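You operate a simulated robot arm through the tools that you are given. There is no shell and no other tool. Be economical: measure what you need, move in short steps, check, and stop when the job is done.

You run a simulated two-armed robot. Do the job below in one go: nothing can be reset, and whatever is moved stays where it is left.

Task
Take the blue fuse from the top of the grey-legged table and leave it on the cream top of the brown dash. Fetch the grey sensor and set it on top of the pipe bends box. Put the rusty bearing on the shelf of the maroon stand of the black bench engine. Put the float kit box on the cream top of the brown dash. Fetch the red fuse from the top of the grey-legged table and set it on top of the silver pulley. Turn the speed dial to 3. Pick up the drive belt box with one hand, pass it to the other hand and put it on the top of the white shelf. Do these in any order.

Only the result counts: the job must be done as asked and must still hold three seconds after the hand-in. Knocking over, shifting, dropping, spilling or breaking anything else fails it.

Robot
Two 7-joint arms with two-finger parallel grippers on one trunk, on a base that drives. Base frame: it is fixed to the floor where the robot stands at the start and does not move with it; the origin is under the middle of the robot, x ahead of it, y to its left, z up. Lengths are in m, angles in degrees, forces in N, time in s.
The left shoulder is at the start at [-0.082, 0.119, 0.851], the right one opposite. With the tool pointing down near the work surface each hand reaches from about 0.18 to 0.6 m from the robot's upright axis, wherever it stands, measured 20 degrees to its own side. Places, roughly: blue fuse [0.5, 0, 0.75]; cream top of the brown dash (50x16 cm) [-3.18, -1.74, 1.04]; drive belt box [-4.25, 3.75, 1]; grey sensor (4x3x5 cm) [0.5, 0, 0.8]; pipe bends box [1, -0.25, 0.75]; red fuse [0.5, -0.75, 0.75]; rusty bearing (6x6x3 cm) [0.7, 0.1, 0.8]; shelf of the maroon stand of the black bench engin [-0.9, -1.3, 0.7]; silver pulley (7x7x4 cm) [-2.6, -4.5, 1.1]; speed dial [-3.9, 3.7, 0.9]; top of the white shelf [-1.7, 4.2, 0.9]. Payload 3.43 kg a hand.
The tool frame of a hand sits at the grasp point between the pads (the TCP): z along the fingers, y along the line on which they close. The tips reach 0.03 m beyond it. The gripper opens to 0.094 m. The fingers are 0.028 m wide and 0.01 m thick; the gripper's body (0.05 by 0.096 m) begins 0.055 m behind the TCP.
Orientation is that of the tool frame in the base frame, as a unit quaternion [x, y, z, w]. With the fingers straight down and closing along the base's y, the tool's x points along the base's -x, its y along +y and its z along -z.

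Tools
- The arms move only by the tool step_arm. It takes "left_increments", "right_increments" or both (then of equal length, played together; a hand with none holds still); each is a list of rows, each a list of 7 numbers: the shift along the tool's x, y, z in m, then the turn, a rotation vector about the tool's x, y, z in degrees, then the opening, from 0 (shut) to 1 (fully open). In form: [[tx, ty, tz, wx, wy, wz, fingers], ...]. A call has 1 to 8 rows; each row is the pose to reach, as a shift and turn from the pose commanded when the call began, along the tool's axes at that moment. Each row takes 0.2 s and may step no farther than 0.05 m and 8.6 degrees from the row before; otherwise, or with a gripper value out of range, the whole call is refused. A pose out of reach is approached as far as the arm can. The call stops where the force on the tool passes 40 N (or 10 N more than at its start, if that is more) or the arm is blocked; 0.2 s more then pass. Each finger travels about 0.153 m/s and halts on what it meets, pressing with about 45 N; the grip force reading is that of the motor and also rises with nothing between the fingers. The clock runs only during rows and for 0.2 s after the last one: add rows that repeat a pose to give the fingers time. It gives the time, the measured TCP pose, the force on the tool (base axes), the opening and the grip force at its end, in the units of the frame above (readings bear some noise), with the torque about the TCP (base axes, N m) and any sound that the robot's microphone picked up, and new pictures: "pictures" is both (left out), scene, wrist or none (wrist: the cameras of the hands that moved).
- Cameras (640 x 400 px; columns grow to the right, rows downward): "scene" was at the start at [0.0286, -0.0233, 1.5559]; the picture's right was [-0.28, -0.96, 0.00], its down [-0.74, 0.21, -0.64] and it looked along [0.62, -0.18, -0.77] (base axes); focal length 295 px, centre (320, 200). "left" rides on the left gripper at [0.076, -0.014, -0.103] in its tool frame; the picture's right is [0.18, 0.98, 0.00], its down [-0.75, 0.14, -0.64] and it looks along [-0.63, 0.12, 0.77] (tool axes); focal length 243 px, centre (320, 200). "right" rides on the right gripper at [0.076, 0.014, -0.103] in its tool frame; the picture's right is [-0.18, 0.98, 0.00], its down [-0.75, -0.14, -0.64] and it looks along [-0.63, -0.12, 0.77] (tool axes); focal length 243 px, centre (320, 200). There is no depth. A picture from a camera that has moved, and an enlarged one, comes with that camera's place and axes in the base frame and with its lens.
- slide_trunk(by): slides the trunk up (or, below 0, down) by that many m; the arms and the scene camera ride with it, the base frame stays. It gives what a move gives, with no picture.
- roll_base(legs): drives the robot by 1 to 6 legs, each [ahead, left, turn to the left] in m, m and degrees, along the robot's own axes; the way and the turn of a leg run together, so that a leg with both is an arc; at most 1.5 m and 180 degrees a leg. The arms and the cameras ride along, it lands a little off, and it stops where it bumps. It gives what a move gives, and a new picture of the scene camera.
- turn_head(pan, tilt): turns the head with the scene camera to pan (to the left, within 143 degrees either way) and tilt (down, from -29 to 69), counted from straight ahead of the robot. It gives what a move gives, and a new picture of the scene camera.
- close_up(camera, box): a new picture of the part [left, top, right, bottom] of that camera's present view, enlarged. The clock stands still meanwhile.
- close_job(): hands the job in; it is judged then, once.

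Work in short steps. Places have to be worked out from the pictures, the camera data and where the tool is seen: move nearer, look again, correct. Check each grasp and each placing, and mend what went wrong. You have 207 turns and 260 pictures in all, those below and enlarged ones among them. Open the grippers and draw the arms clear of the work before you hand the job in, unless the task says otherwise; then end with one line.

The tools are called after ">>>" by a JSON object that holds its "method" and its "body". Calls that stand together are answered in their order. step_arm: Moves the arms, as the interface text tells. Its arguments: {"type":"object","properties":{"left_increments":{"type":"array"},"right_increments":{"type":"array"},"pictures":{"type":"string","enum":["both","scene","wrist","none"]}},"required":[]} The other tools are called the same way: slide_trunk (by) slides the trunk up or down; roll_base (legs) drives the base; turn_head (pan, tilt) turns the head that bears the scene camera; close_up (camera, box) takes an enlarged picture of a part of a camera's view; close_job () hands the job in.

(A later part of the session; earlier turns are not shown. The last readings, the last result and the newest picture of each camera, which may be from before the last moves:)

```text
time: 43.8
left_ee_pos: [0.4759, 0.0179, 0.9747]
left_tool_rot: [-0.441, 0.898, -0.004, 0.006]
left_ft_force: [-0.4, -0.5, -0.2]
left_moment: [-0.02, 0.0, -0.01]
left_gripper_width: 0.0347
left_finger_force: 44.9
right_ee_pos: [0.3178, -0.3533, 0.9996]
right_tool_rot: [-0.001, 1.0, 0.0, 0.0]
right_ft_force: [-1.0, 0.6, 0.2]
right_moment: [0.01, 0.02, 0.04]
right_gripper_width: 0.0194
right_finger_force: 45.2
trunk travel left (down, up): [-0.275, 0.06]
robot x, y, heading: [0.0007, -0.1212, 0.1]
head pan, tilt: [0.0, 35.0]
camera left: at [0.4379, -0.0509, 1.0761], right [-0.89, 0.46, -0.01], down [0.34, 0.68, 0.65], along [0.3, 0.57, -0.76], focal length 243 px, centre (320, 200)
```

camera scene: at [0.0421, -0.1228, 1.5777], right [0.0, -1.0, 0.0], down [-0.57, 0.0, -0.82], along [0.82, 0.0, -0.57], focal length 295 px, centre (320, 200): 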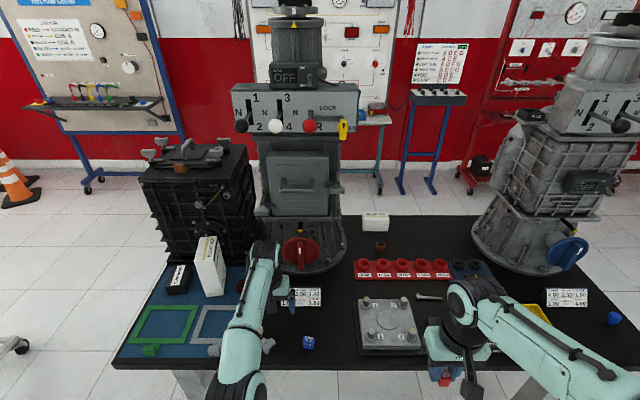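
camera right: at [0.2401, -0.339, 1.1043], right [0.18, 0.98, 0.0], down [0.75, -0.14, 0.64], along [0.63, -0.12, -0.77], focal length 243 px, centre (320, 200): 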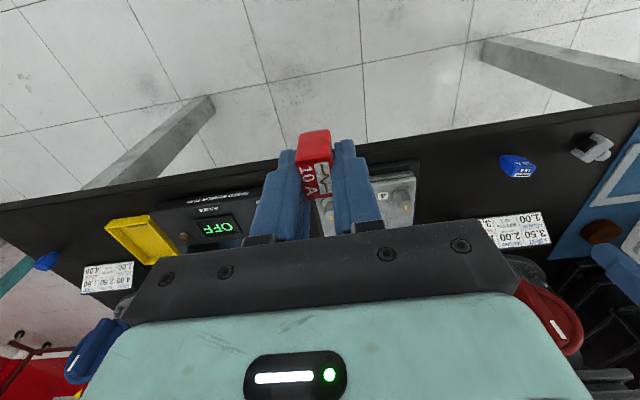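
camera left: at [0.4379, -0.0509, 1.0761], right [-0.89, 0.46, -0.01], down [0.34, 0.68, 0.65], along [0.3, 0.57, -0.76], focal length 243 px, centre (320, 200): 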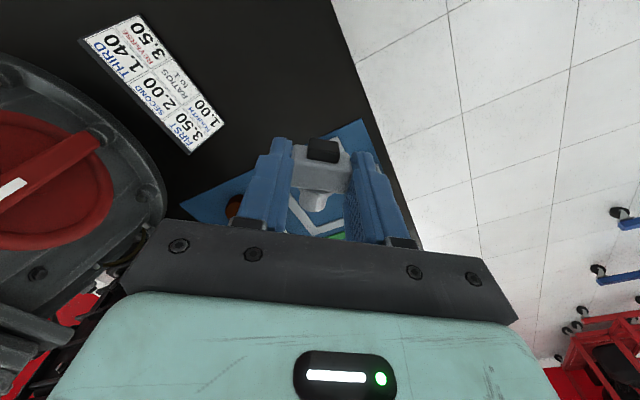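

Sensor held. Retract the left hand close to the body before driving.

>>> {"method": "step_arm", "body": {"left_increments": [[0.015, 0.04, 0, 0, 0, 0, 0], [0.03, 0.08, 0, 0, 0, 0, 0], [0.045, 0.12, -0.01, 0, 0, 0, 0], [0.057, 0.16, -0.02, 0, 0, 0, 0], [0.057, 0.17, -0.03, 0, 0, 0, 0]], "pictures": "none"}}

```text
time: 45.0
left_ee_pos: [0.3066, 0.0788, 1.0021]
left_tool_rot: [-0.44, 0.898, -0.004, 0.006]
left_ft_force: [-0.4, -0.6, -0.8]
left_moment: [-0.01, 0.0, -0.01]
left_gripper_width: 0.0347
left_finger_force: 44.6
right_ee_pos: [0.3164, -0.3544, 0.9997]
right_tool_rot: [-0.001, 1.0, 0.0, -0.001]
right_ft_force: [-0.8, -0.9, -1.3]
right_moment: [0.0, 0.0, -0.04]
right_gripper_width: 0.0197
right_finger_force: 44.6
trunk travel left (down, up): [-0.275, 0.06]
robot x, y, heading: [-0.0025, -0.1247, -0.1]
head pan, tilt: [0.0, 35.0]
```

Drive around the right end of the table to its back side, turning in the open.

>>> {"method": "roll_base", "body": {"legs": [[0, -1.5, 0], [1.5, 0, 0], [0, 0, 180], [-0.15, 0, 0]]}}

```text
time: 73.5
left_ee_pos: [1.344, -1.803, 1.0009]
left_tool_rot: [0.904, 0.428, -0.006, -0.005]
left_ft_force: [-0.2, 0.3, 0.1]
left_moment: [0.02, 0.02, 0.03]
left_gripper_width: 0.0348
left_finger_force: 44.7
right_ee_pos: [1.3446, -1.3719, 1.0005]
right_tool_rot: [1.0, -0.011, 0.0, 0.0]
right_ft_force: [-0.1, -0.2, 0.6]
right_moment: [-0.02, 0.07, 0.0]
right_gripper_width: 0.0195
right_finger_force: 44.7
trunk travel left (down, up): [-0.275, 0.06]
robot x, y, heading: [1.6581, -1.6113, 178.8]
head pan, tilt: [0.0, 35.0]
camera scene: at [1.6111, -1.6127, 1.5778], right [0.02, 1.0, 0.0], down [0.57, -0.01, -0.82], along [-0.82, 0.02, -0.57], focal length 295 px, centre (320, 200)
```

scene: 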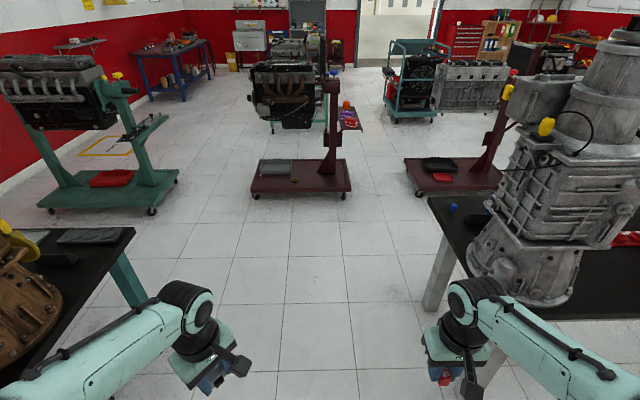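

Clear so far. Now slide sideways to the spot behind the pipe bends box.

>>> {"method": "roll_base", "body": {"legs": [[0, -1.38, 1.2]]}}

```text
time: 85.7
left_ee_pos: [1.3682, -0.4318, 1.0017]
left_tool_rot: [0.901, 0.434, -0.006, -0.004]
left_ft_force: [0.3, 0.4, -0.8]
left_moment: [-0.02, 0.01, 0.01]
left_gripper_width: 0.0348
left_finger_force: 44.8
right_ee_pos: [1.3638, -0.0004, 1.0011]
right_tool_rot: [1.0, -0.004, 0.001, 0.0]
right_ft_force: [-0.8, -0.1, 0.3]
right_moment: [-0.01, -0.01, -0.02]
right_gripper_width: 0.0197
right_finger_force: 45.1
trunk travel left (down, up): [-0.275, 0.06]
robot x, y, heading: [1.677, -0.2387, 179.3]
head pan, tilt: [0.0, 35.0]
camera scene: at [1.6331, -0.2387, 1.5777], right [0.01, 1.0, 0.0], down [0.57, -0.01, -0.82], along [-0.82, 0.01, -0.57], focal length 295 px, centre (320, 200)
```

scene: 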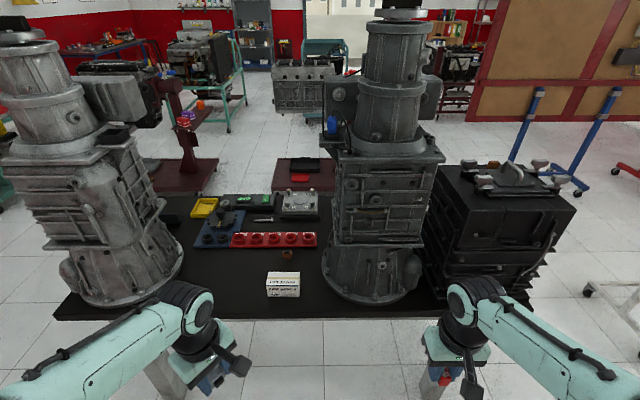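

Box top seen at about (0.98, −0.36). Drive 0.18 m closer.

>>> {"method": "roll_base", "body": {"legs": [[0.18, 0, 0]]}}

>>> {"method": "turn_head", "body": {"pan": 8, "tilt": 55}}

>>> {"method": "close_up", "body": {"camera": "scene", "box": [240, 130, 400, 230]}}

```text
time: 87.2
left_ee_pos: [1.1884, -0.4298, 1.0014]
left_tool_rot: [0.901, 0.434, -0.006, -0.003]
left_ft_force: [0.0, -1.1, 0.3]
left_moment: [0.01, 0.01, 0.03]
left_gripper_width: 0.0346
left_finger_force: 44.9
right_ee_pos: [1.1835, 0.0004, 1.0018]
right_tool_rot: [1.0, -0.005, 0.0, 0.0]
right_ft_force: [0.2, -0.1, 0.7]
right_moment: [0.01, 0.0, 0.03]
right_gripper_width: 0.0197
right_finger_force: 45.1
trunk travel left (down, up): [-0.275, 0.06]
robot x, y, heading: [1.4975, -0.237, 179.6]
head pan, tilt: [0.0, 35.0]
camera scene: at [1.4526, -0.2369, 1.5777], right [0.01, 1.0, 0.0], down [0.57, -0.01, -0.82], along [-0.82, 0.01, -0.57], focal length 295 px, centre (320, 200)
```

scene: 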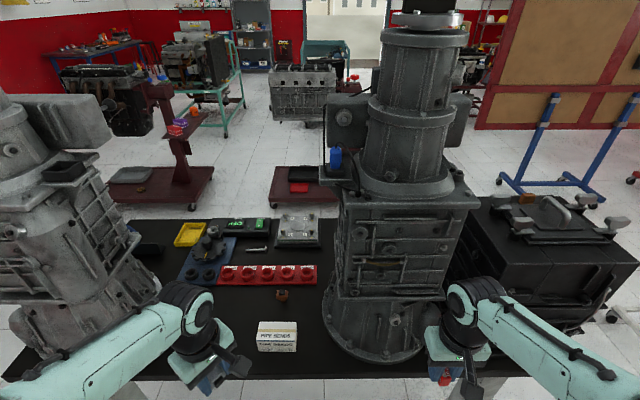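

```text
time: 88.0
left_ee_pos: [1.1889, -0.4299, 1.0018]
left_tool_rot: [0.901, 0.434, -0.006, -0.003]
left_ft_force: [0.1, 0.7, -1.1]
left_moment: [-0.02, 0.02, 0.03]
left_gripper_width: 0.0347
left_finger_force: 45.3
right_ee_pos: [1.1851, 0.0002, 0.9983]
right_tool_rot: [1.0, -0.006, 0.0, 0.001]
right_ft_force: [0.5, 0.3, 0.1]
right_moment: [0.03, 0.0, -0.01]
right_gripper_width: 0.0196
right_finger_force: 46.0
trunk travel left (down, up): [-0.275, 0.06]
robot x, y, heading: [1.4989, -0.2339, 179.4]
head pan, tilt: [8.0, 55.0]
camera scene: at [1.47, -0.247, 1.5495], right [-0.13, 0.99, 0.0], down [0.81, 0.11, -0.57], along [-0.57, -0.07, -0.82], focal length 295 px, centre (320, 200)
```

scene: 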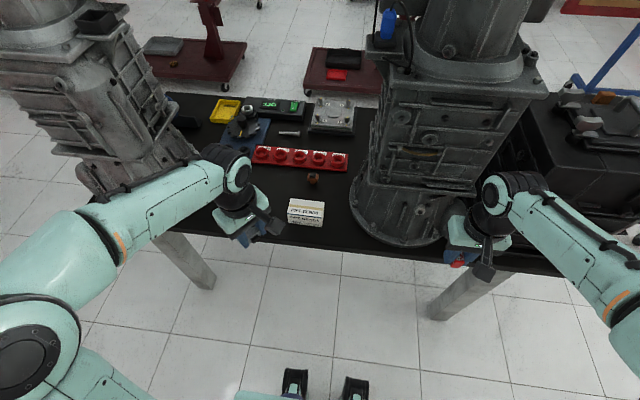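

```text
4.00 times, centred on (320, 180) of scene
camera zoom: at [1.47, -0.247, 1.5495], right [-0.13, 0.99, 0.0], down [0.81, 0.11, -0.57], along [-0.57, -0.07, -0.82], focal length 1179 px, centre (320, 280)
```

zoom: 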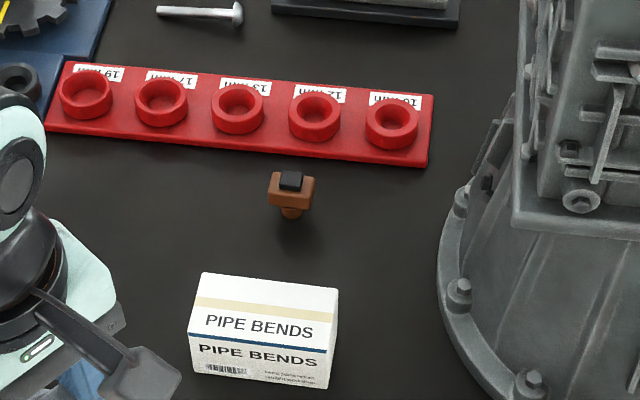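

Box top centre ≈ (0.991, −0.348, 0.81). Move the left hand over it, still high.

>>> {"method": "step_arm", "body": {"left_increments": [[-0.012, -0.042, 0.0, 0, 0, 0, 0], [-0.024, -0.084, 0.0, 0, 0, 0, 0], [-0.036, -0.126, 0.02, 0, 0, 0, 0], [-0.048, -0.167, 0.05, 0, 0, 0, 0], [-0.06, -0.206, 0.08, 0, 0, 0, 0], [-0.06, -0.206, 0.11, 0, 0, 0, 0], [-0.06, -0.206, 0.11, 0, 0, 0, 0]], "pictures": "both"}}

```text
refused: row 4 steps farther than a row can; nothing moved
```

>>> {"method": "step_arm", "body": {"left_increments": [[-0.012, -0.04, 0.0, 0, 0, 0, 0], [-0.024, -0.08, 0.0, 0, 0, 0, 0], [-0.036, -0.12, 0.02, 0, 0, 0, 0], [-0.048, -0.158, 0.04, 0, 0, 0, 0], [-0.058, -0.195, 0.06, 0, 0, 0, 0], [-0.06, -0.206, 0.09, 0, 0, 0, 0], [-0.06, -0.206, 0.12, 0, 0, 0, 0], [-0.06, -0.206, 0.12, 0, 0, 0, 0]], "pictures": "both"}}

```text
time: 89.8
left_ee_pos: [0.9886, -0.3482, 0.8839]
left_tool_rot: [0.901, 0.433, -0.006, -0.005]
left_ft_force: [-0.3, -0.6, 0.3]
left_moment: [-0.01, 0.02, 0.03]
left_gripper_width: 0.0347
left_finger_force: 45.1
right_ee_pos: [1.1851, 0.0009, 1.0011]
right_tool_rot: [1.0, -0.005, 0.0, 0.001]
right_ft_force: [-0.1, -0.6, 0.0]
right_moment: [0.03, -0.01, 0.0]
right_gripper_width: 0.0195
right_finger_force: 44.9
trunk travel left (down, up): [-0.275, 0.06]
robot x, y, heading: [1.4958, -0.2344, 179.4]
head pan, tilt: [8.0, 55.0]
camera scene: at [1.4699, -0.2471, 1.5495], right [-0.13, 0.99, 0.0], down [0.81, 0.11, -0.57], along [-0.57, -0.07, -0.82], focal length 295 px, centre (320, 200)
camera left: at [1.0246, -0.2803, 0.9847], right [0.88, -0.47, -0.01], down [-0.35, -0.68, 0.65], along [-0.31, -0.57, -0.76], focal length 243 px, centre (320, 200)
```

scene: 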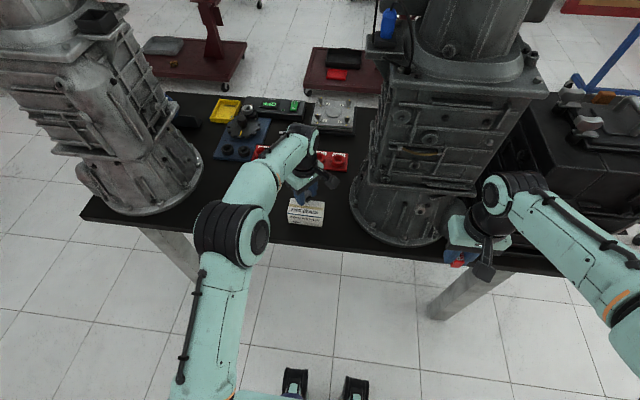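
left: 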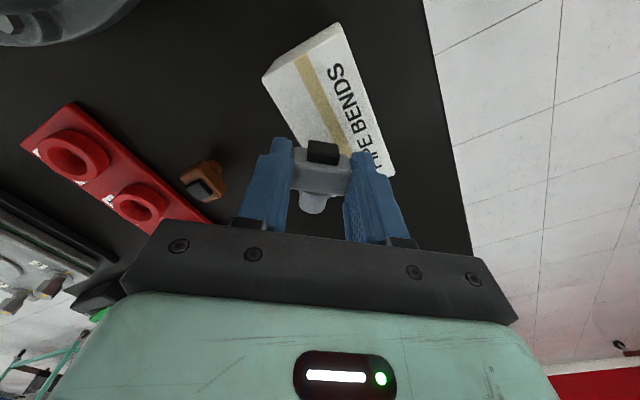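

Aligned over the box; nudge 5 mm and lower gently.

>>> {"method": "step_arm", "body": {"left_increments": [[0.005, 0, 0.015, 0, 0, 0, 0], [0.005, 0, 0.03, 0, 0, 0, 0], [0.005, 0, 0.036, 0, 0, 0, 0], [0.005, 0, 0.039, 0, 0, 0, 0], [0.005, 0, 0.039, 0, 0, 0, 0]], "pictures": "wrist"}}

```text
time: 90.6
left_ee_pos: [0.9879, -0.3436, 0.8621]
left_tool_rot: [0.901, 0.433, -0.012, -0.009]
left_ft_force: [6.7, -0.5, 17.5]
left_moment: [-0.16, -0.46, 0.06]
left_gripper_width: 0.0347
left_finger_force: 45.1
right_ee_pos: [1.1843, 0.002, 0.9997]
right_tool_rot: [1.0, -0.005, 0.0, 0.001]
right_ft_force: [-0.3, -0.5, 0.0]
right_moment: [-0.03, 0.0, -0.02]
right_gripper_width: 0.0196
right_finger_force: 45.0
trunk travel left (down, up): [-0.275, 0.06]
robot x, y, heading: [1.5006, -0.2345, 179.3]
head pan, tilt: [8.0, 55.0]
stopped in row 3 (left hand): the force on the tool passed its limit at 43 N (the readings are from after the stop); the commanded pose is now the measured one
camera left: at [1.0264, -0.2766, 0.9624], right [0.88, -0.47, -0.03], down [-0.34, -0.68, 0.65], along [-0.32, -0.56, -0.76], focal length 243 px, centre (320, 200)
```

left: 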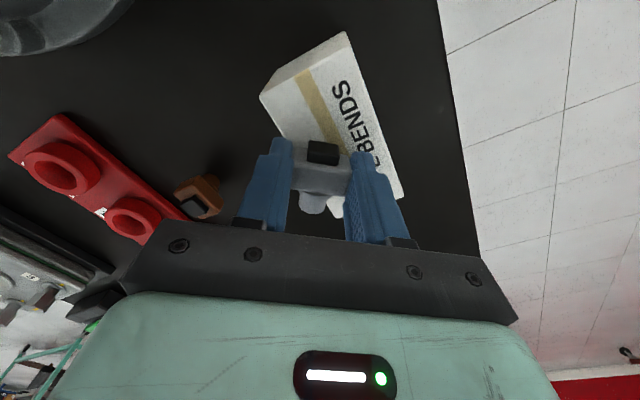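

Contact at z=0.862, so the box top is ≈0.83 and its centre ≈(1.002, −0.34). Raise slightly, shift +13 mm in x, and lower again.

>>> {"method": "step_arm", "body": {"left_increments": [[0, 0, -0.012, 0, 0, 0, 0], [0.01, 0.008, -0.012, 0, 0, 0, 0], [0.01, 0.008, -0.007, 0, 0, 0, 0], [0.01, 0.008, -0.003, 0, 0, 0, 0], [0.01, 0.008, -0.001, 0, 0, 0, 0]], "pictures": "both"}}

```text
time: 91.8
left_ee_pos: [1.001, -0.3414, 0.8616]
left_tool_rot: [0.901, 0.434, -0.013, -0.008]
left_ft_force: [0.4, -1.4, 15.4]
left_moment: [-0.12, -0.25, -0.02]
left_gripper_width: 0.0347
left_finger_force: 44.8
right_ee_pos: [1.1847, -0.0002, 1.0013]
right_tool_rot: [1.0, -0.006, -0.001, -0.001]
right_ft_force: [-0.4, 0.0, -0.2]
right_moment: [0.01, 0.01, 0.03]
right_gripper_width: 0.0196
right_finger_force: 44.9
trunk travel left (down, up): [-0.275, 0.06]
robot x, y, heading: [1.4968, -0.236, 179.2]
head pan, tilt: [8.0, 55.0]
camera scene: at [1.4713, -0.247, 1.5497], right [-0.13, 0.99, 0.0], down [0.81, 0.11, -0.57], along [-0.57, -0.07, -0.82], focal length 295 px, centre (320, 200)
camera left: at [1.0388, -0.2741, 0.9623], right [0.88, -0.47, -0.03], down [-0.34, -0.68, 0.65], along [-0.32, -0.56, -0.76], focal length 243 px, centre (320, 200)
```

scene: 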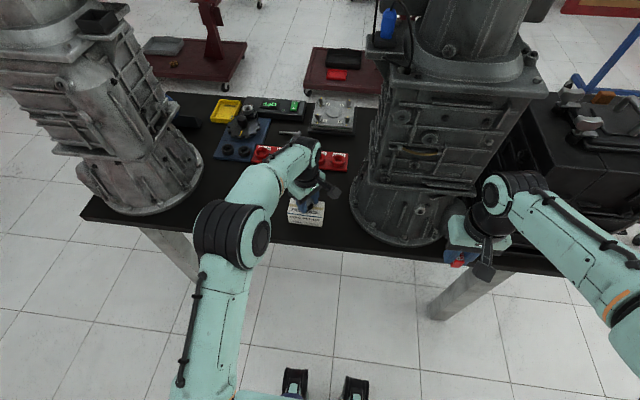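
left: 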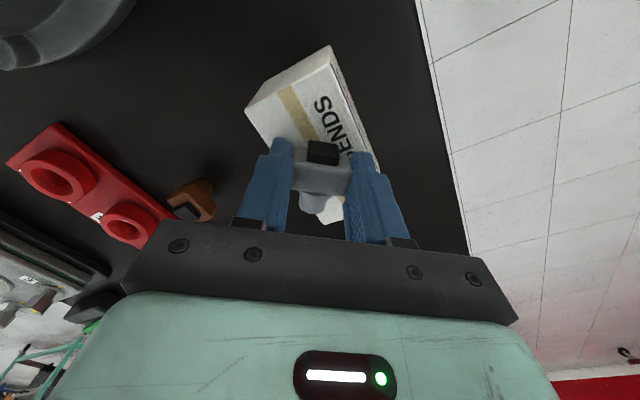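

Resting on the box with 15 N. Relieve a millimetre and open, then rise.

>>> {"method": "step_arm", "body": {"left_increments": [[0, 0, -0.001, 0, 0, 0, 0.25], [0, 0, -0.001, 0, 0, 0, 0.5], [0, 0, -0.001, 0, 0, 0, 0.7], [0, 0, -0.001, 0, 0, 0, 0.7], [0, 0, -0.02, 0, 0, 0, 0.7], [0, 0, -0.05, 0, 0, 0, 0.7], [0, 0, -0.09, 0, 0, 0, 0.7]], "pictures": "wrist"}}

```text
time: 93.4
left_ee_pos: [1.0038, -0.3423, 0.9506]
left_tool_rot: [0.901, 0.434, -0.011, -0.008]
left_ft_force: [-0.3, 0.4, 0.1]
left_moment: [-0.05, 0.0, 0.01]
left_gripper_width: 0.0658
left_finger_force: 0.1
right_ee_pos: [1.1841, 0.001, 1.0009]
right_tool_rot: [1.0, -0.005, 0.0, 0.0]
right_ft_force: [0.2, -0.5, -0.6]
right_moment: [-0.01, 0.0, 0.0]
right_gripper_width: 0.0195
right_finger_force: 44.9
trunk travel left (down, up): [-0.275, 0.06]
robot x, y, heading: [1.5014, -0.2361, 179.4]
head pan, tilt: [8.0, 55.0]
camera left: at [1.0408, -0.2748, 1.0515], right [0.88, -0.47, -0.03], down [-0.34, -0.68, 0.65], along [-0.32, -0.56, -0.76], focal length 243 px, centre (320, 200)
```

left: 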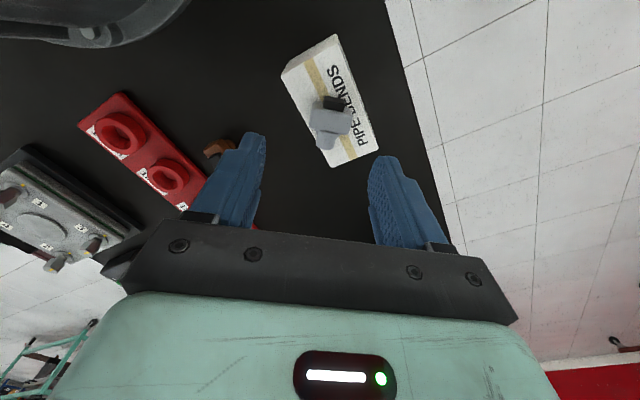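

Sensor rests on the box. Retract the left hand and drive back round to the front.

>>> {"method": "step_arm", "body": {"left_increments": [[0.012, 0.04, -0.02, 0, 0, 0, 0.7], [0.024, 0.08, -0.04, 0, 0, 0, 1], [0.036, 0.12, -0.05, 0, 0, 0, 1], [0.048, 0.158, -0.05, 0, 0, 0, 1], [0.058, 0.195, -0.05, 0, 0, 0, 1]], "pictures": "none"}}

>>> {"method": "roll_base", "body": {"legs": [[-0.17, 0, 0.5], [0, 1.4, 0], [1.5, 0, 0], [0.13, 0, 0], [0, 0, 180]]}}

```text
time: 94.6
left_ee_pos: [1.1946, -0.4199, 0.9934]
left_tool_rot: [0.901, 0.434, -0.011, -0.008]
left_ft_force: [-0.2, 0.6, 0.4]
left_moment: [0.01, 0.02, 0.03]
left_gripper_width: 0.0939
left_finger_force: 0.2
right_ee_pos: [1.1845, -0.0001, 1.0007]
right_tool_rot: [1.0, -0.005, 0.001, 0.0]
right_ft_force: [0.3, -0.4, -0.7]
right_moment: [0.0, 0.03, 0.02]
right_gripper_width: 0.0196
right_finger_force: 44.7
trunk travel left (down, up): [-0.275, 0.06]
robot x, y, heading: [1.5012, -0.2304, 179.5]
head pan, tilt: [8.0, 55.0]
```

```text
time: 123.3
left_ee_pos: [0.356, -1.4348, 0.9941]
left_tool_rot: [-0.424, 0.906, -0.008, 0.012]
left_ft_force: [1.0, 0.8, -0.9]
left_moment: [-0.01, 0.01, -0.01]
left_gripper_width: 0.0939
left_finger_force: 0.0
right_ee_pos: [0.3546, -1.855, 0.9996]
right_tool_rot: [0.018, 1.0, 0.0, 0.0]
right_ft_force: [0.5, -0.1, 0.2]
right_moment: [-0.03, 0.0, 0.0]
right_gripper_width: 0.0195
right_finger_force: 44.8
trunk travel left (down, up): [-0.275, 0.06]
robot x, y, heading: [0.0494, -1.6071, -2.0]
head pan, tilt: [8.0, 55.0]
camera scene: at [0.0723, -1.6037, 1.5495], right [0.11, -0.99, 0.0], down [-0.81, -0.09, -0.57], along [0.57, 0.06, -0.82], focal length 295 px, centre (320, 200)
```

scene: 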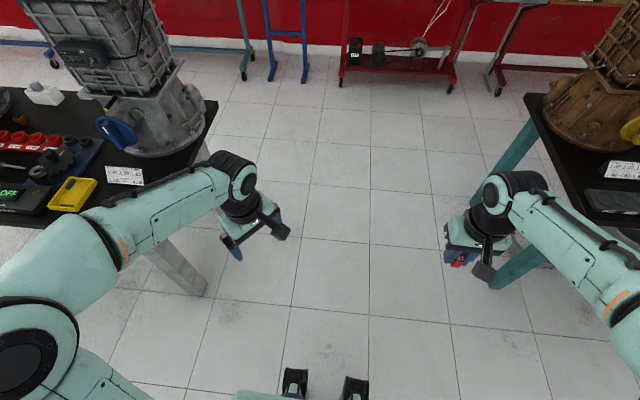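

Sidle left to in front of the bearing.

>>> {"method": "roll_base", "body": {"legs": [[0, 0, 2], [0, 1.5, 0], [0, 0.05, 0]]}}

>>> {"method": "turn_head", "body": {"pan": 15, "tilt": 45}}

```text
time: 137.8
left_ee_pos: [0.3493, 0.141, 0.9933]
left_tool_rot: [-0.438, 0.899, -0.008, 0.011]
left_ft_force: [0.0, 0.3, 0.8]
left_moment: [-0.01, 0.05, 0.02]
left_gripper_width: 0.0942
left_finger_force: 0.1
right_ee_pos: [0.362, -0.2798, 1.0021]
right_tool_rot: [0.0, 1.0, 0.0, 0.0]
right_ft_force: [-0.4, 0.0, -0.3]
right_moment: [-0.04, 0.0, 0.02]
right_gripper_width: 0.0194
right_finger_force: 44.8
trunk travel left (down, up): [-0.275, 0.06]
robot x, y, heading: [0.0435, -0.0448, 0.1]
head pan, tilt: [8.0, 55.0]
camera scene: at [0.0714, -0.0371, 1.5495], right [0.14, -0.99, 0.0], down [-0.81, -0.11, -0.57], along [0.57, 0.08, -0.82], focal length 295 px, centre (320, 200)
```

scene: 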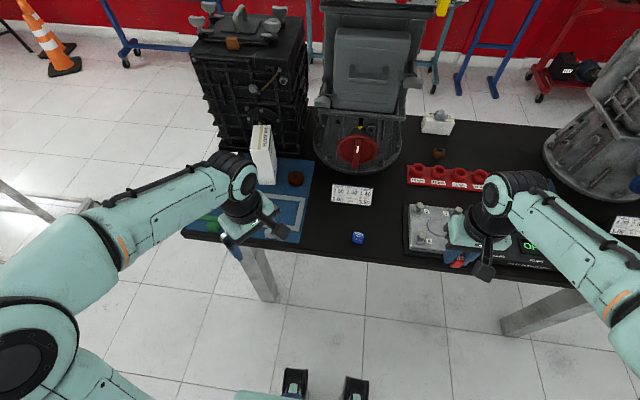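

```text
time: 138.5
left_ee_pos: [0.3486, 0.1402, 0.9932]
left_tool_rot: [-0.439, 0.899, -0.008, 0.012]
left_ft_force: [0.4, -0.2, -0.3]
left_moment: [-0.03, 0.02, 0.0]
left_gripper_width: 0.0944
left_finger_force: 0.1
right_ee_pos: [0.3618, -0.2794, 1.0005]
right_tool_rot: [-0.001, 1.0, 0.0, 0.0]
right_ft_force: [0.4, -0.7, -0.1]
right_moment: [-0.01, 0.0, -0.01]
right_gripper_width: 0.0197
right_finger_force: 44.7
trunk travel left (down, up): [-0.275, 0.06]
robot x, y, heading: [0.0469, -0.0438, -0.0]
head pan, tilt: [15.0, 45.0]
camera scene: at [0.0785, -0.0265, 1.5629], right [0.26, -0.97, 0.0], down [-0.68, -0.18, -0.71], along [0.68, 0.18, -0.71], focal length 295 px, centre (320, 200)
```

scene: 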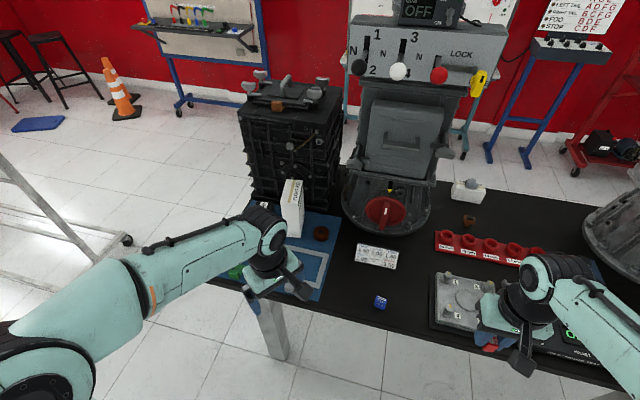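

>>> {"method": "close_up", "body": {"camera": "scene", "box": [230, 160, 390, 260]}}

```text
4.00 times, centred on (310, 210) of scene
camera zoom: at [0.0785, -0.0265, 1.5629], right [0.26, -0.97, 0.0], down [-0.68, -0.18, -0.71], along [0.68, 0.18, -0.71], focal length 1179 px, centre (360, 160)
```

zoom: 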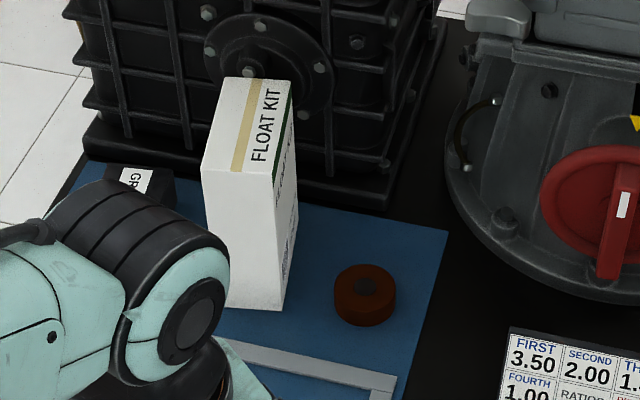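

Bearing ≈ (0.673, 0.131). I need to be closer: drive 0.09 m ahead, then bring the left hand over it.

>>> {"method": "roll_base", "body": {"legs": [[0.09, 0, 0]]}}

>>> {"method": "step_arm", "body": {"left_increments": [[-0.022, -0.032, 0.01, 0, 0, 0, 0.8], [-0.044, -0.064, 0.02, 0, 0, 0, 0.8], [-0.066, -0.096, 0.03, 0, 0, 0, 0.8], [-0.088, -0.128, 0.045, 0, 0, 0, 0.8], [-0.11, -0.16, 0.06, 0, 0, 0, 0.8], [-0.124, -0.185, 0.08, 0, 0, 0, 0.8], [-0.124, -0.185, 0.1, 0, 0, 0, 0.8], [-0.124, -0.185, 0.1, 0, 0, 0, 0.8]], "pictures": "both"}}

```text
time: 139.6
left_ee_pos: [0.4385, 0.1409, 0.9929]
left_tool_rot: [-0.438, 0.899, -0.008, 0.011]
left_ft_force: [-0.4, 0.3, -0.1]
left_moment: [0.01, 0.02, 0.0]
left_gripper_width: 0.094
left_finger_force: 0.0
right_ee_pos: [0.452, -0.2782, 1.0004]
right_tool_rot: [0.001, 1.0, 0.0, 0.0]
right_ft_force: [0.0, 0.0, -0.3]
right_moment: [0.01, 0.0, 0.01]
right_gripper_width: 0.0196
right_finger_force: 45.3
trunk travel left (down, up): [-0.275, 0.06]
robot x, y, heading: [0.1356, -0.0483, -0.2]
head pan, tilt: [15.0, 45.0]
camera scene: at [0.1683, -0.0265, 1.5628], right [0.26, -0.97, 0.0], down [-0.68, -0.18, -0.71], along [0.68, 0.18, -0.71], focal length 295 px, centre (320, 200)
```

scene: 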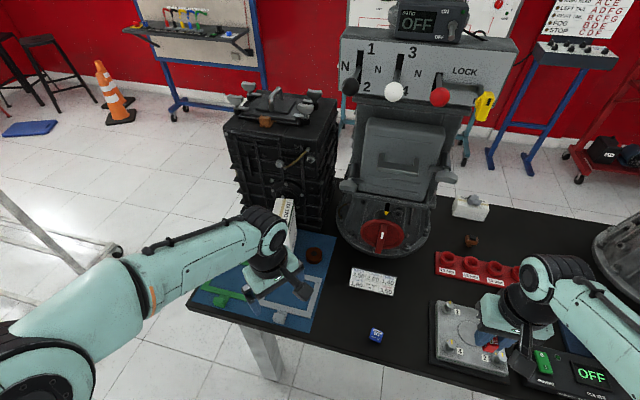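

```text
time: 141.4
left_ee_pos: [0.6626, 0.1245, 0.9001]
left_tool_rot: [-0.438, 0.899, -0.007, 0.011]
left_ft_force: [-0.5, 0.2, -0.2]
left_moment: [0.0, 0.01, 0.0]
left_gripper_width: 0.0754
left_finger_force: 0.0
right_ee_pos: [0.4509, -0.2801, 1.0002]
right_tool_rot: [0.001, 1.0, 0.0, 0.0]
right_ft_force: [0.2, 1.7, -0.4]
right_moment: [0.01, -0.02, -0.02]
right_gripper_width: 0.0193
right_finger_force: 45.3
trunk travel left (down, up): [-0.275, 0.06]
robot x, y, heading: [0.1319, -0.0446, -0.0]
head pan, tilt: [15.0, 45.0]
camera scene: at [0.1678, -0.0265, 1.5629], right [0.26, -0.97, 0.0], down [-0.68, -0.18, -0.71], along [0.68, 0.18, -0.71], focal length 295 px, centre (320, 200)
camera left: at [0.6226, 0.0553, 1.0], right [-0.89, 0.46, -0.03], down [0.34, 0.68, 0.65], along [0.32, 0.57, -0.76], focal length 243 px, centre (320, 200)
```

scene: 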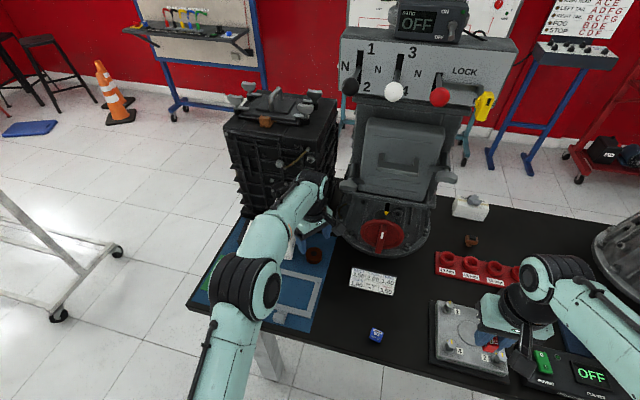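
left: 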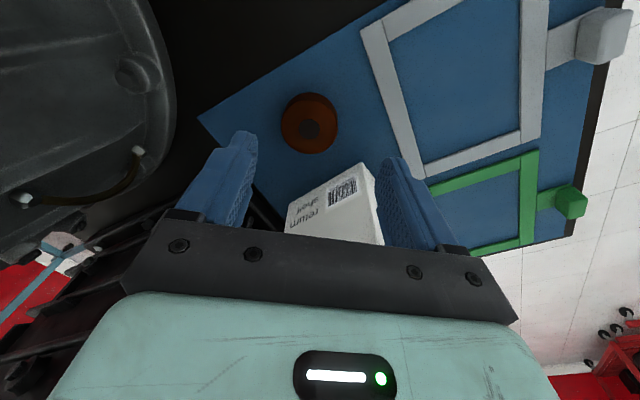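

The tall float kit box (top ≈0.93) stands right beside. I turn the hand to yaw ~85° so its narrow side faces the box before descending.

>>> {"method": "step_arm", "body": {"left_increments": [[-0.003, -0.002, 0, 0, 0, -8, 0.8], [-0.006, -0.003, 0, 0, 0, -16, 0.8], [-0.009, -0.005, 0, 0, 0, -24, 0.8], [-0.0117, -0.006, 0, 0, 0, -33, 0.8], [-0.0117, -0.006, 0, 0, 0, -33, 0.8]], "pictures": "both"}}

```text
refused: row 4 steps farther than a row can; nothing moved
```

>>> {"method": "step_arm", "body": {"left_increments": [[-0.003, -0.002, 0, 0, 0, -8, 0.8], [-0.006, -0.003, 0, 0, 0, -16, 0.8], [-0.009, -0.005, 0, 0, 0, -24, 0.8], [-0.0117, -0.006, 0, 0, 0, -32, 0.8], [-0.0117, -0.006, 0, 0, 0, -33, 0.8]], "pictures": "both"}}

```text
time: 142.6
left_ee_pos: [0.6754, 0.1287, 0.8998]
left_tool_rot: [-0.676, 0.737, -0.011, 0.009]
left_ft_force: [0.7, 0.6, 0.0]
left_moment: [0.03, 0.01, -0.01]
left_gripper_width: 0.0752
left_finger_force: 0.0
right_ee_pos: [0.4523, -0.2779, 1.0009]
right_tool_rot: [0.0, 1.0, 0.0, -0.001]
right_ft_force: [-0.7, -0.7, -0.9]
right_moment: [0.0, 0.01, 0.0]
right_gripper_width: 0.0197
right_finger_force: 45.2
trunk travel left (down, up): [-0.275, 0.06]
robot x, y, heading: [0.1337, -0.0469, 0.3]
head pan, tilt: [15.0, 45.0]
camera scene: at [0.1677, -0.0265, 1.5629], right [0.26, -0.97, 0.0], down [-0.68, -0.18, -0.71], along [0.68, 0.18, -0.71], focal length 295 px, centre (320, 200)
camera left: at [0.6785, 0.0528, 1.0022], right [-0.99, -0.1, -0.03], down [-0.09, 0.77, 0.64], along [-0.04, 0.64, -0.77], focal length 243 px, centre (320, 200)
```

scene: 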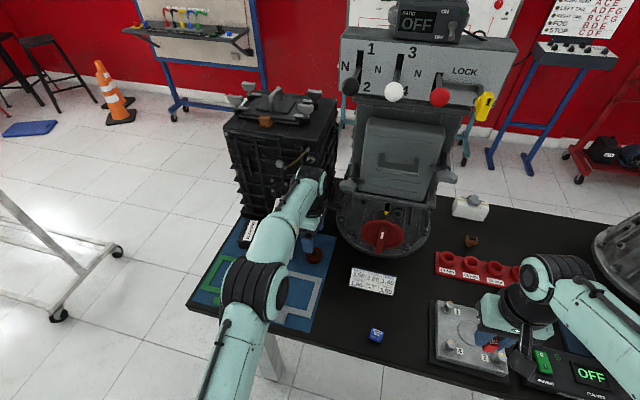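
left: 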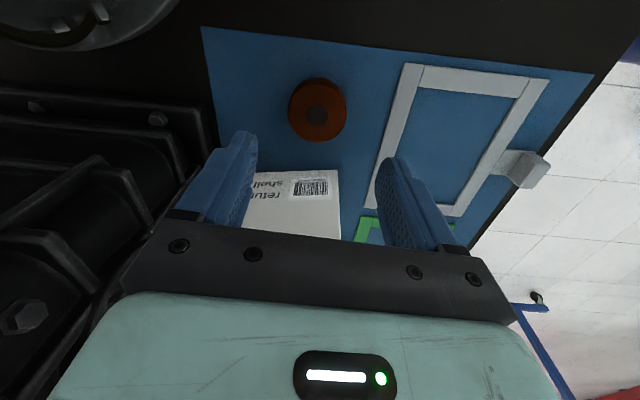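

Bearing is centred under the hand, box face at y≈0.20 is clear. Descend and close.

>>> {"method": "step_arm", "body": {"left_increments": [[0, -0.001, 0.035, 0, 0, 0, 0.8], [0, -0.001, 0.065, 0, 0, 0, 0.8], [0, -0.001, 0.083, 0, 0, 0, 0.8], [0, -0.001, 0.092, 0, 0, 0, 0.8], [0, -0.001, 0.092, 0, 0, 0, 0.3], [0, -0.001, 0.092, 0, 0, 0, 0], [0, -0.001, 0.092, 0, 0, 0, 0], [0, -0.001, 0.092, 0, 0, 0, 0]], "pictures": "wrist"}}

```text
time: 144.4
left_ee_pos: [0.6779, 0.1294, 0.8079]
left_tool_rot: [-0.675, 0.738, -0.01, 0.008]
left_ft_force: [-0.1, -0.1, -0.4]
left_moment: [0.02, 0.01, -0.03]
left_gripper_width: 0.0512
left_finger_force: 45.1
right_ee_pos: [0.4513, -0.2792, 1.0013]
right_tool_rot: [0.001, 1.0, 0.0, 0.0]
right_ft_force: [-0.5, 0.4, -0.3]
right_moment: [-0.01, 0.01, 0.03]
right_gripper_width: 0.0195
right_finger_force: 45.3
trunk travel left (down, up): [-0.275, 0.06]
robot x, y, heading: [0.138, -0.0465, 0.1]
head pan, tilt: [15.0, 45.0]
camera left: at [0.6818, 0.0527, 0.9096], right [-0.99, -0.1, -0.03], down [-0.09, 0.77, 0.64], along [-0.04, 0.64, -0.77], focal length 243 px, centre (320, 200)
```

left: 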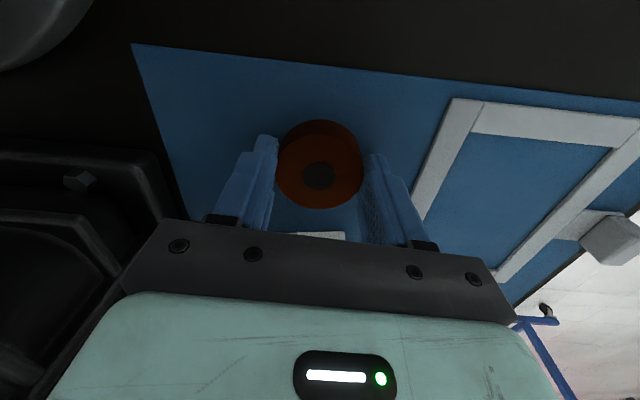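

Gripped at 51 mm. Lift slowly straight up.

>>> {"method": "step_arm", "body": {"left_increments": [[0, 0, -0.005, 0, 0, 0, 0], [0, 0, -0.015, 0, 0, 0, 0], [0, 0, -0.03, 0, 0, 0, 0], [0, 0, -0.05, 0, 0, 0, 0], [0, 0, -0.075, 0, 0, 0, 0], [0, 0, -0.1, 0, 0, 0, 0], [0, 0, -0.13, 0, 0, 0, 0], [0, 0, -0.16, 0, 0, 0, 0]], "pictures": "wrist"}}

```text
time: 146.2
left_ee_pos: [0.6735, 0.1301, 0.9681]
left_tool_rot: [-0.675, 0.737, -0.01, 0.009]
left_ft_force: [-0.9, 0.7, -1.0]
left_moment: [-0.02, 0.01, 0.01]
left_gripper_width: 0.0509
left_finger_force: 44.4
right_ee_pos: [0.4511, -0.2788, 1.0013]
right_tool_rot: [0.001, 1.0, 0.0, 0.001]
right_ft_force: [-0.1, 0.3, 0.3]
right_moment: [0.03, -0.03, -0.01]
right_gripper_width: 0.0197
right_finger_force: 44.8
trunk travel left (down, up): [-0.275, 0.06]
robot x, y, heading: [0.1337, -0.0481, -0.0]
head pan, tilt: [15.0, 45.0]
camera left: at [0.677, 0.0523, 1.0705], right [-0.99, -0.1, -0.03], down [-0.09, 0.77, 0.64], along [-0.04, 0.64, -0.77], focal length 243 px, centre (320, 200)
```

left: 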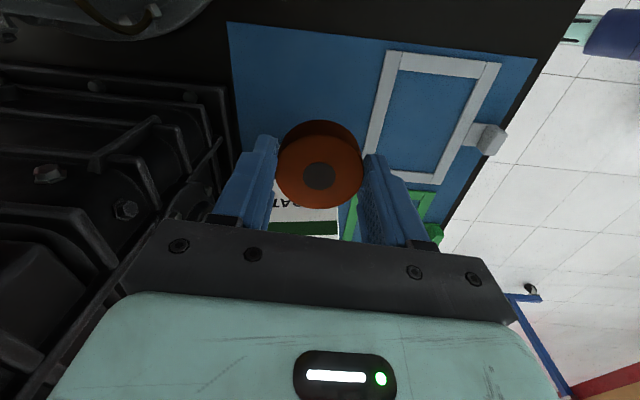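

Bearing held. Retract the hand, then drive to face the maroon stand.

>>> {"method": "step_arm", "body": {"left_increments": [[0, 0.04, 0, 0, 0, 5, 0], [0, 0.08, 0, 0, 0, 10, 0], [0, 0.12, -0.01, 0, 0, 15, 0], [0, 0.16, -0.02, 0, 0, 20, 0], [0, 0.2, -0.03, 0, 0, 25, 0], [0, 0.22, -0.03, 0, 0, 30, 0]], "pictures": "none"}}

>>> {"method": "roll_base", "body": {"legs": [[-0.12, 0, 0], [0, -1.25, 0], [0, 0, 180]]}}

```text
time: 147.6
left_ee_pos: [0.4533, 0.1494, 0.9933]
left_tool_rot: [-0.461, 0.887, -0.007, 0.012]
left_ft_force: [-0.2, 0.6, -1.4]
left_moment: [0.0, 0.0, 0.03]
left_gripper_width: 0.051
left_finger_force: 45.2
right_ee_pos: [0.4503, -0.2795, 1.0007]
right_tool_rot: [0.001, 1.0, 0.001, 0.001]
right_ft_force: [-0.2, 0.2, -0.6]
right_moment: [-0.01, 0.04, -0.02]
right_gripper_width: 0.0192
right_finger_force: 44.7
trunk travel left (down, up): [-0.275, 0.06]
robot x, y, heading: [0.1353, -0.0462, -0.1]
head pan, tilt: [15.0, 45.0]
```

```text
time: 167.2
left_ee_pos: [-0.3034, -1.5159, 0.9931]
left_tool_rot: [0.886, 0.464, -0.011, -0.009]
left_ft_force: [0.1, -0.1, -1.7]
left_moment: [0.01, 0.01, 0.03]
left_gripper_width: 0.0509
left_finger_force: 44.8
right_ee_pos: [-0.3026, -1.0876, 1.0015]
right_tool_rot: [1.0, 0.002, 0.0, 0.0]
right_ft_force: [0.1, 0.1, 0.6]
right_moment: [-0.01, -0.03, 0.02]
right_gripper_width: 0.0196
right_finger_force: 45.0
trunk travel left (down, up): [-0.275, 0.06]
robot x, y, heading: [0.0162, -1.3198, -179.8]
head pan, tilt: [15.0, 45.0]
camera scene: at [-0.0201, -1.3413, 1.5629], right [-0.26, 0.96, 0.0], down [0.68, 0.19, -0.71], along [-0.68, -0.19, -0.71], focal length 295 px, centre (320, 200)
```

scene: 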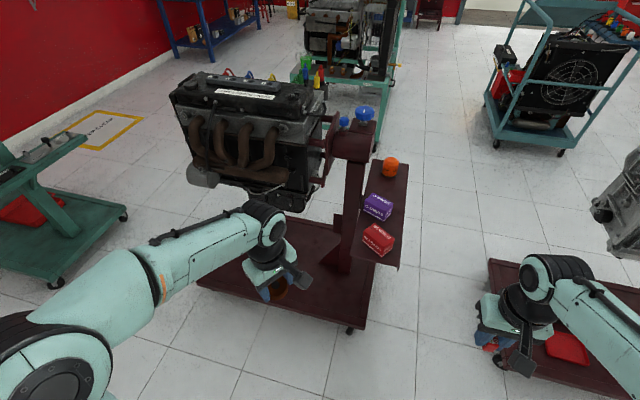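

Shelf of the maroon stand seen at right of the post with a red box, purple box and orange cylinder on it. Zoom in.

>>> {"method": "close_up", "body": {"camera": "scene", "box": [310, 140, 470, 280]}}

```text
2.86 times, centred on (390, 210) of scene
camera zoom: at [-0.0201, -1.3413, 1.5629], right [-0.26, 0.96, 0.0], down [0.68, 0.19, -0.71], along [-0.68, -0.19, -0.71], focal length 842 px, centre (120, 171)
```

zoom: 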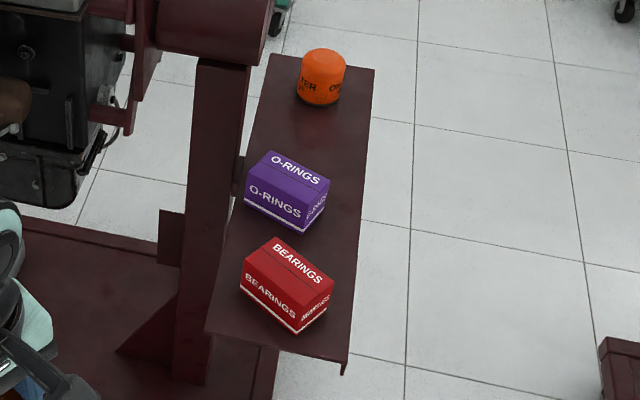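

Free gap on the shelf between purple box and orange filter near (−0.97, −1.29). I approach from the open side so the arm avoids the post.

>>> {"method": "roll_base", "body": {"legs": [[0, -0.29, -0.2], [0.44, 0, 0]]}}

>>> {"method": "turn_head", "body": {"pan": 25, "tilt": 50}}

```text
time: 172.6
left_ee_pos: [-0.7418, -1.2255, 0.9932]
left_tool_rot: [0.887, 0.462, -0.01, -0.008]
left_ft_force: [-0.4, 0.9, -2.9]
left_moment: [0.02, 0.0, 0.01]
left_gripper_width: 0.0509
left_finger_force: 44.6
right_ee_pos: [-0.7397, -0.7953, 1.0005]
right_tool_rot: [1.0, 0.001, 0.0, 0.0]
right_ft_force: [-0.5, -0.6, -0.9]
right_moment: [-0.01, -0.01, -0.01]
right_gripper_width: 0.0193
right_finger_force: 44.9
trunk travel left (down, up): [-0.275, 0.06]
robot x, y, heading: [-0.4234, -1.0297, 179.7]
head pan, tilt: [15.0, 45.0]
camera scene: at [-0.4588, -1.0521, 1.5629], right [-0.26, 0.97, 0.0], down [0.68, 0.18, -0.71], along [-0.68, -0.18, -0.71], focal length 295 px, centre (320, 200)
```

scene: 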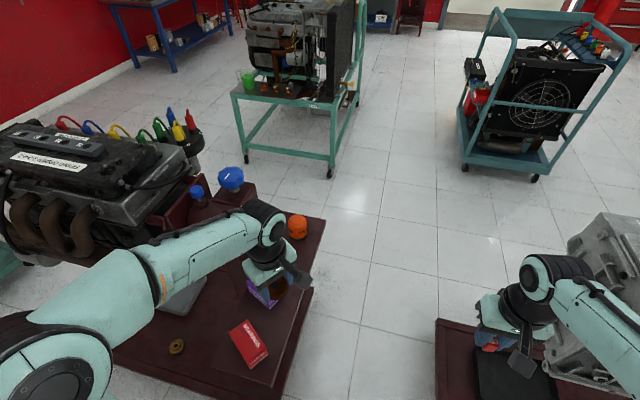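

```text
time: 173.3
left_ee_pos: [-0.7428, -1.2241, 0.9922]
left_tool_rot: [0.887, 0.461, -0.011, -0.008]
left_ft_force: [-1.1, 0.0, -2.8]
left_moment: [0.03, 0.0, -0.02]
left_gripper_width: 0.0507
left_finger_force: 44.8
right_ee_pos: [-0.7412, -0.7961, 1.0004]
right_tool_rot: [1.0, -0.001, 0.0, 0.0]
right_ft_force: [0.2, -0.6, -0.7]
right_moment: [0.0, -0.01, 0.01]
right_gripper_width: 0.0195
right_finger_force: 45.0
trunk travel left (down, up): [-0.275, 0.06]
robot x, y, heading: [-0.4249, -1.0313, 180.0]
head pan, tilt: [25.0, 50.0]
camera scene: at [-0.4496, -1.0635, 1.556], right [-0.42, 0.91, 0.0], down [0.69, 0.32, -0.64], along [-0.58, -0.27, -0.77], focal length 295 px, centre (320, 200)
```

scene: 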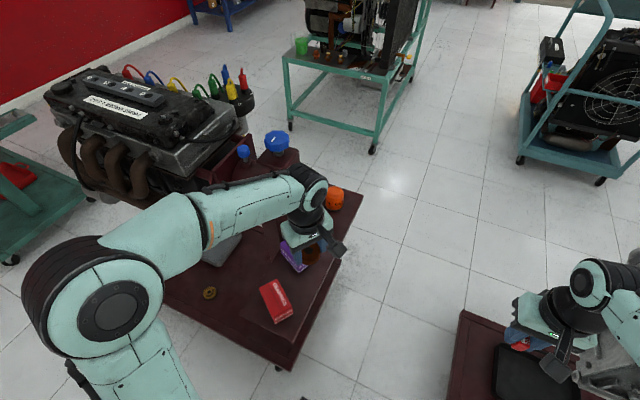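

Move the left hand over the gap, staying high.

>>> {"method": "step_arm", "body": {"left_increments": [[-0.031, -0.024, 0, 0, 0, 0, 0], [-0.062, -0.048, 0, 0, 0, 0, 0], [-0.093, -0.072, 0, 0, 0, 0, 0], [-0.124, -0.096, 0.01, 0, 0, 0, 0], [-0.155, -0.12, 0.03, 0, 0, 0, 0], [-0.181, -0.144, 0.06, 0, 0, 0, 0], [-0.181, -0.144, 0.1, 0, 0, 0, 0], [-0.181, -0.144, 0.12, 0, 0, 0, 0]], "pictures": "both"}}

```text
time: 175.1
left_ee_pos: [-0.9684, -1.2917, 0.8772]
left_tool_rot: [0.887, 0.462, -0.011, -0.008]
left_ft_force: [-0.1, -0.6, -1.4]
left_moment: [0.02, -0.02, 0.03]
left_gripper_width: 0.0509
left_finger_force: 45.6
right_ee_pos: [-0.7397, -0.7957, 1.0005]
right_tool_rot: [1.0, 0.0, -0.001, 0.001]
right_ft_force: [0.4, -0.5, -0.9]
right_moment: [0.01, -0.02, 0.01]
right_gripper_width: 0.0196
right_finger_force: 45.2
trunk travel left (down, up): [-0.275, 0.06]
robot x, y, heading: [-0.4229, -1.0309, 180.2]
head pan, tilt: [25.0, 50.0]
camera scene: at [-0.4503, -1.0638, 1.556], right [-0.42, 0.91, 0.0], down [0.69, 0.32, -0.64], along [-0.58, -0.27, -0.77], focal length 295 px, centre (320, 200)
camera left: at [-0.9349, -1.2207, 0.9782], right [0.91, -0.41, -0.03], down [-0.3, -0.7, 0.65], along [-0.28, -0.58, -0.76], focal length 243 px, centre (320, 200)
```

scene: 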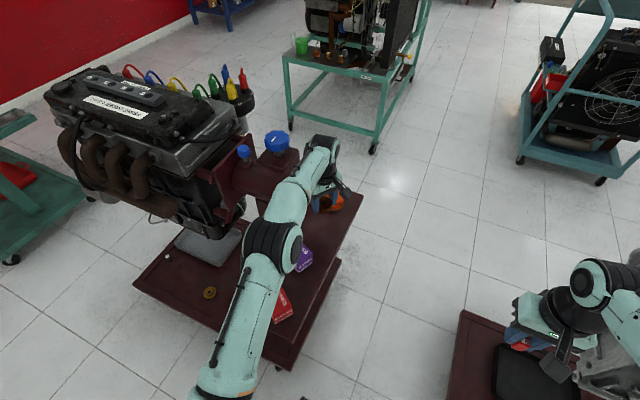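
left: 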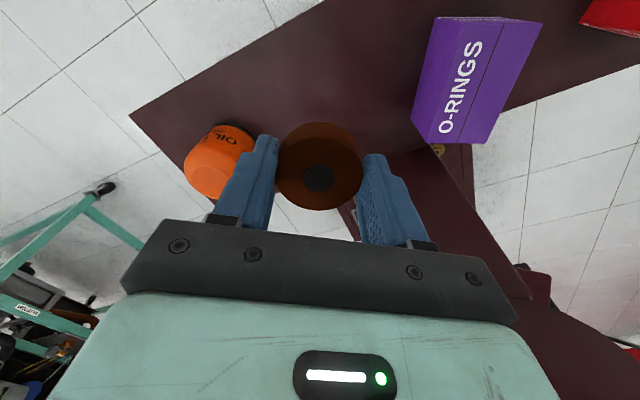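

Position is good: clear of both neighbours. Descend to z≈0.75.

>>> {"method": "step_arm", "body": {"left_increments": [[0, 0, 0.04, 0, 0, 0, 0], [0, 0, 0.08, 0, 0, 0, 0], [0, 0, 0.11, 0, 0, 0, 0], [0, 0, 0.122, 0, 0, 0, 0], [0, 0, 0.127, 0, 0, 0, 0], [0, 0, 0.131, 0, 0, 0, 0], [0, 0, 0.135, 0, 0, 0, 0]], "pictures": "wrist"}}

```text
time: 176.7
left_ee_pos: [-0.9706, -1.2905, 0.7425]
left_tool_rot: [0.887, 0.462, -0.011, -0.009]
left_ft_force: [0.1, 0.4, -2.3]
left_moment: [0.03, -0.01, -0.02]
left_gripper_width: 0.0507
left_finger_force: 44.9
right_ee_pos: [-0.74, -0.796, 1.0005]
right_tool_rot: [1.0, 0.0, 0.0, 0.0]
right_ft_force: [-0.3, -0.3, 0.1]
right_moment: [0.03, 0.02, 0.0]
right_gripper_width: 0.0195
right_finger_force: 45.4
trunk travel left (down, up): [-0.275, 0.06]
robot x, y, heading: [-0.4208, -1.0315, 180.1]
head pan, tilt: [25.0, 50.0]
camera left: at [-0.9374, -1.2206, 0.8437], right [0.91, -0.41, -0.03], down [-0.3, -0.7, 0.65], along [-0.29, -0.58, -0.76], focal length 243 px, centre (320, 200)
```

left: 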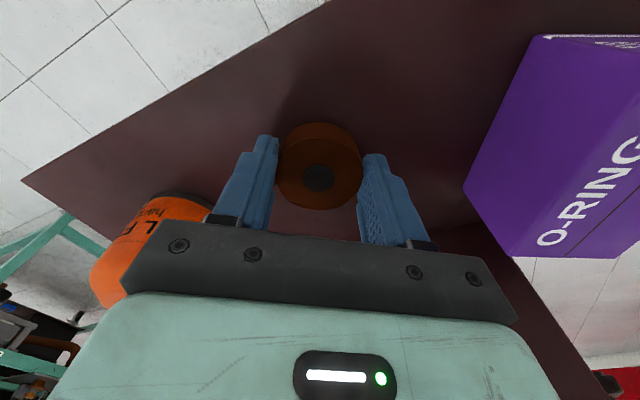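

Not in contact yet. Lower in 2–3 mm steps until contact.

>>> {"method": "step_arm", "body": {"left_increments": [[0, 0, 0.003, 0, 0, 0, 0], [0, 0, 0.005, 0, 0, 0, 0], [0, 0, 0.007, 0, 0, 0, 0], [0, 0, 0.009, 0, 0, 0, 0]], "pictures": "none"}}

```text
time: 177.7
left_ee_pos: [-0.9704, -1.2886, 0.7351]
left_tool_rot: [0.886, 0.462, -0.013, -0.009]
left_ft_force: [0.6, 0.5, 5.6]
left_moment: [0.02, -0.17, 0.01]
left_gripper_width: 0.0507
left_finger_force: 45.0
right_ee_pos: [-0.7391, -0.7957, 1.0008]
right_tool_rot: [1.0, 0.0, 0.0, 0.001]
right_ft_force: [-0.6, 0.2, 0.0]
right_moment: [0.01, 0.03, -0.02]
right_gripper_width: 0.0193
right_finger_force: 45.0
trunk travel left (down, up): [-0.275, 0.06]
robot x, y, heading: [-0.4235, -1.0306, 180.0]
head pan, tilt: [25.0, 50.0]
```

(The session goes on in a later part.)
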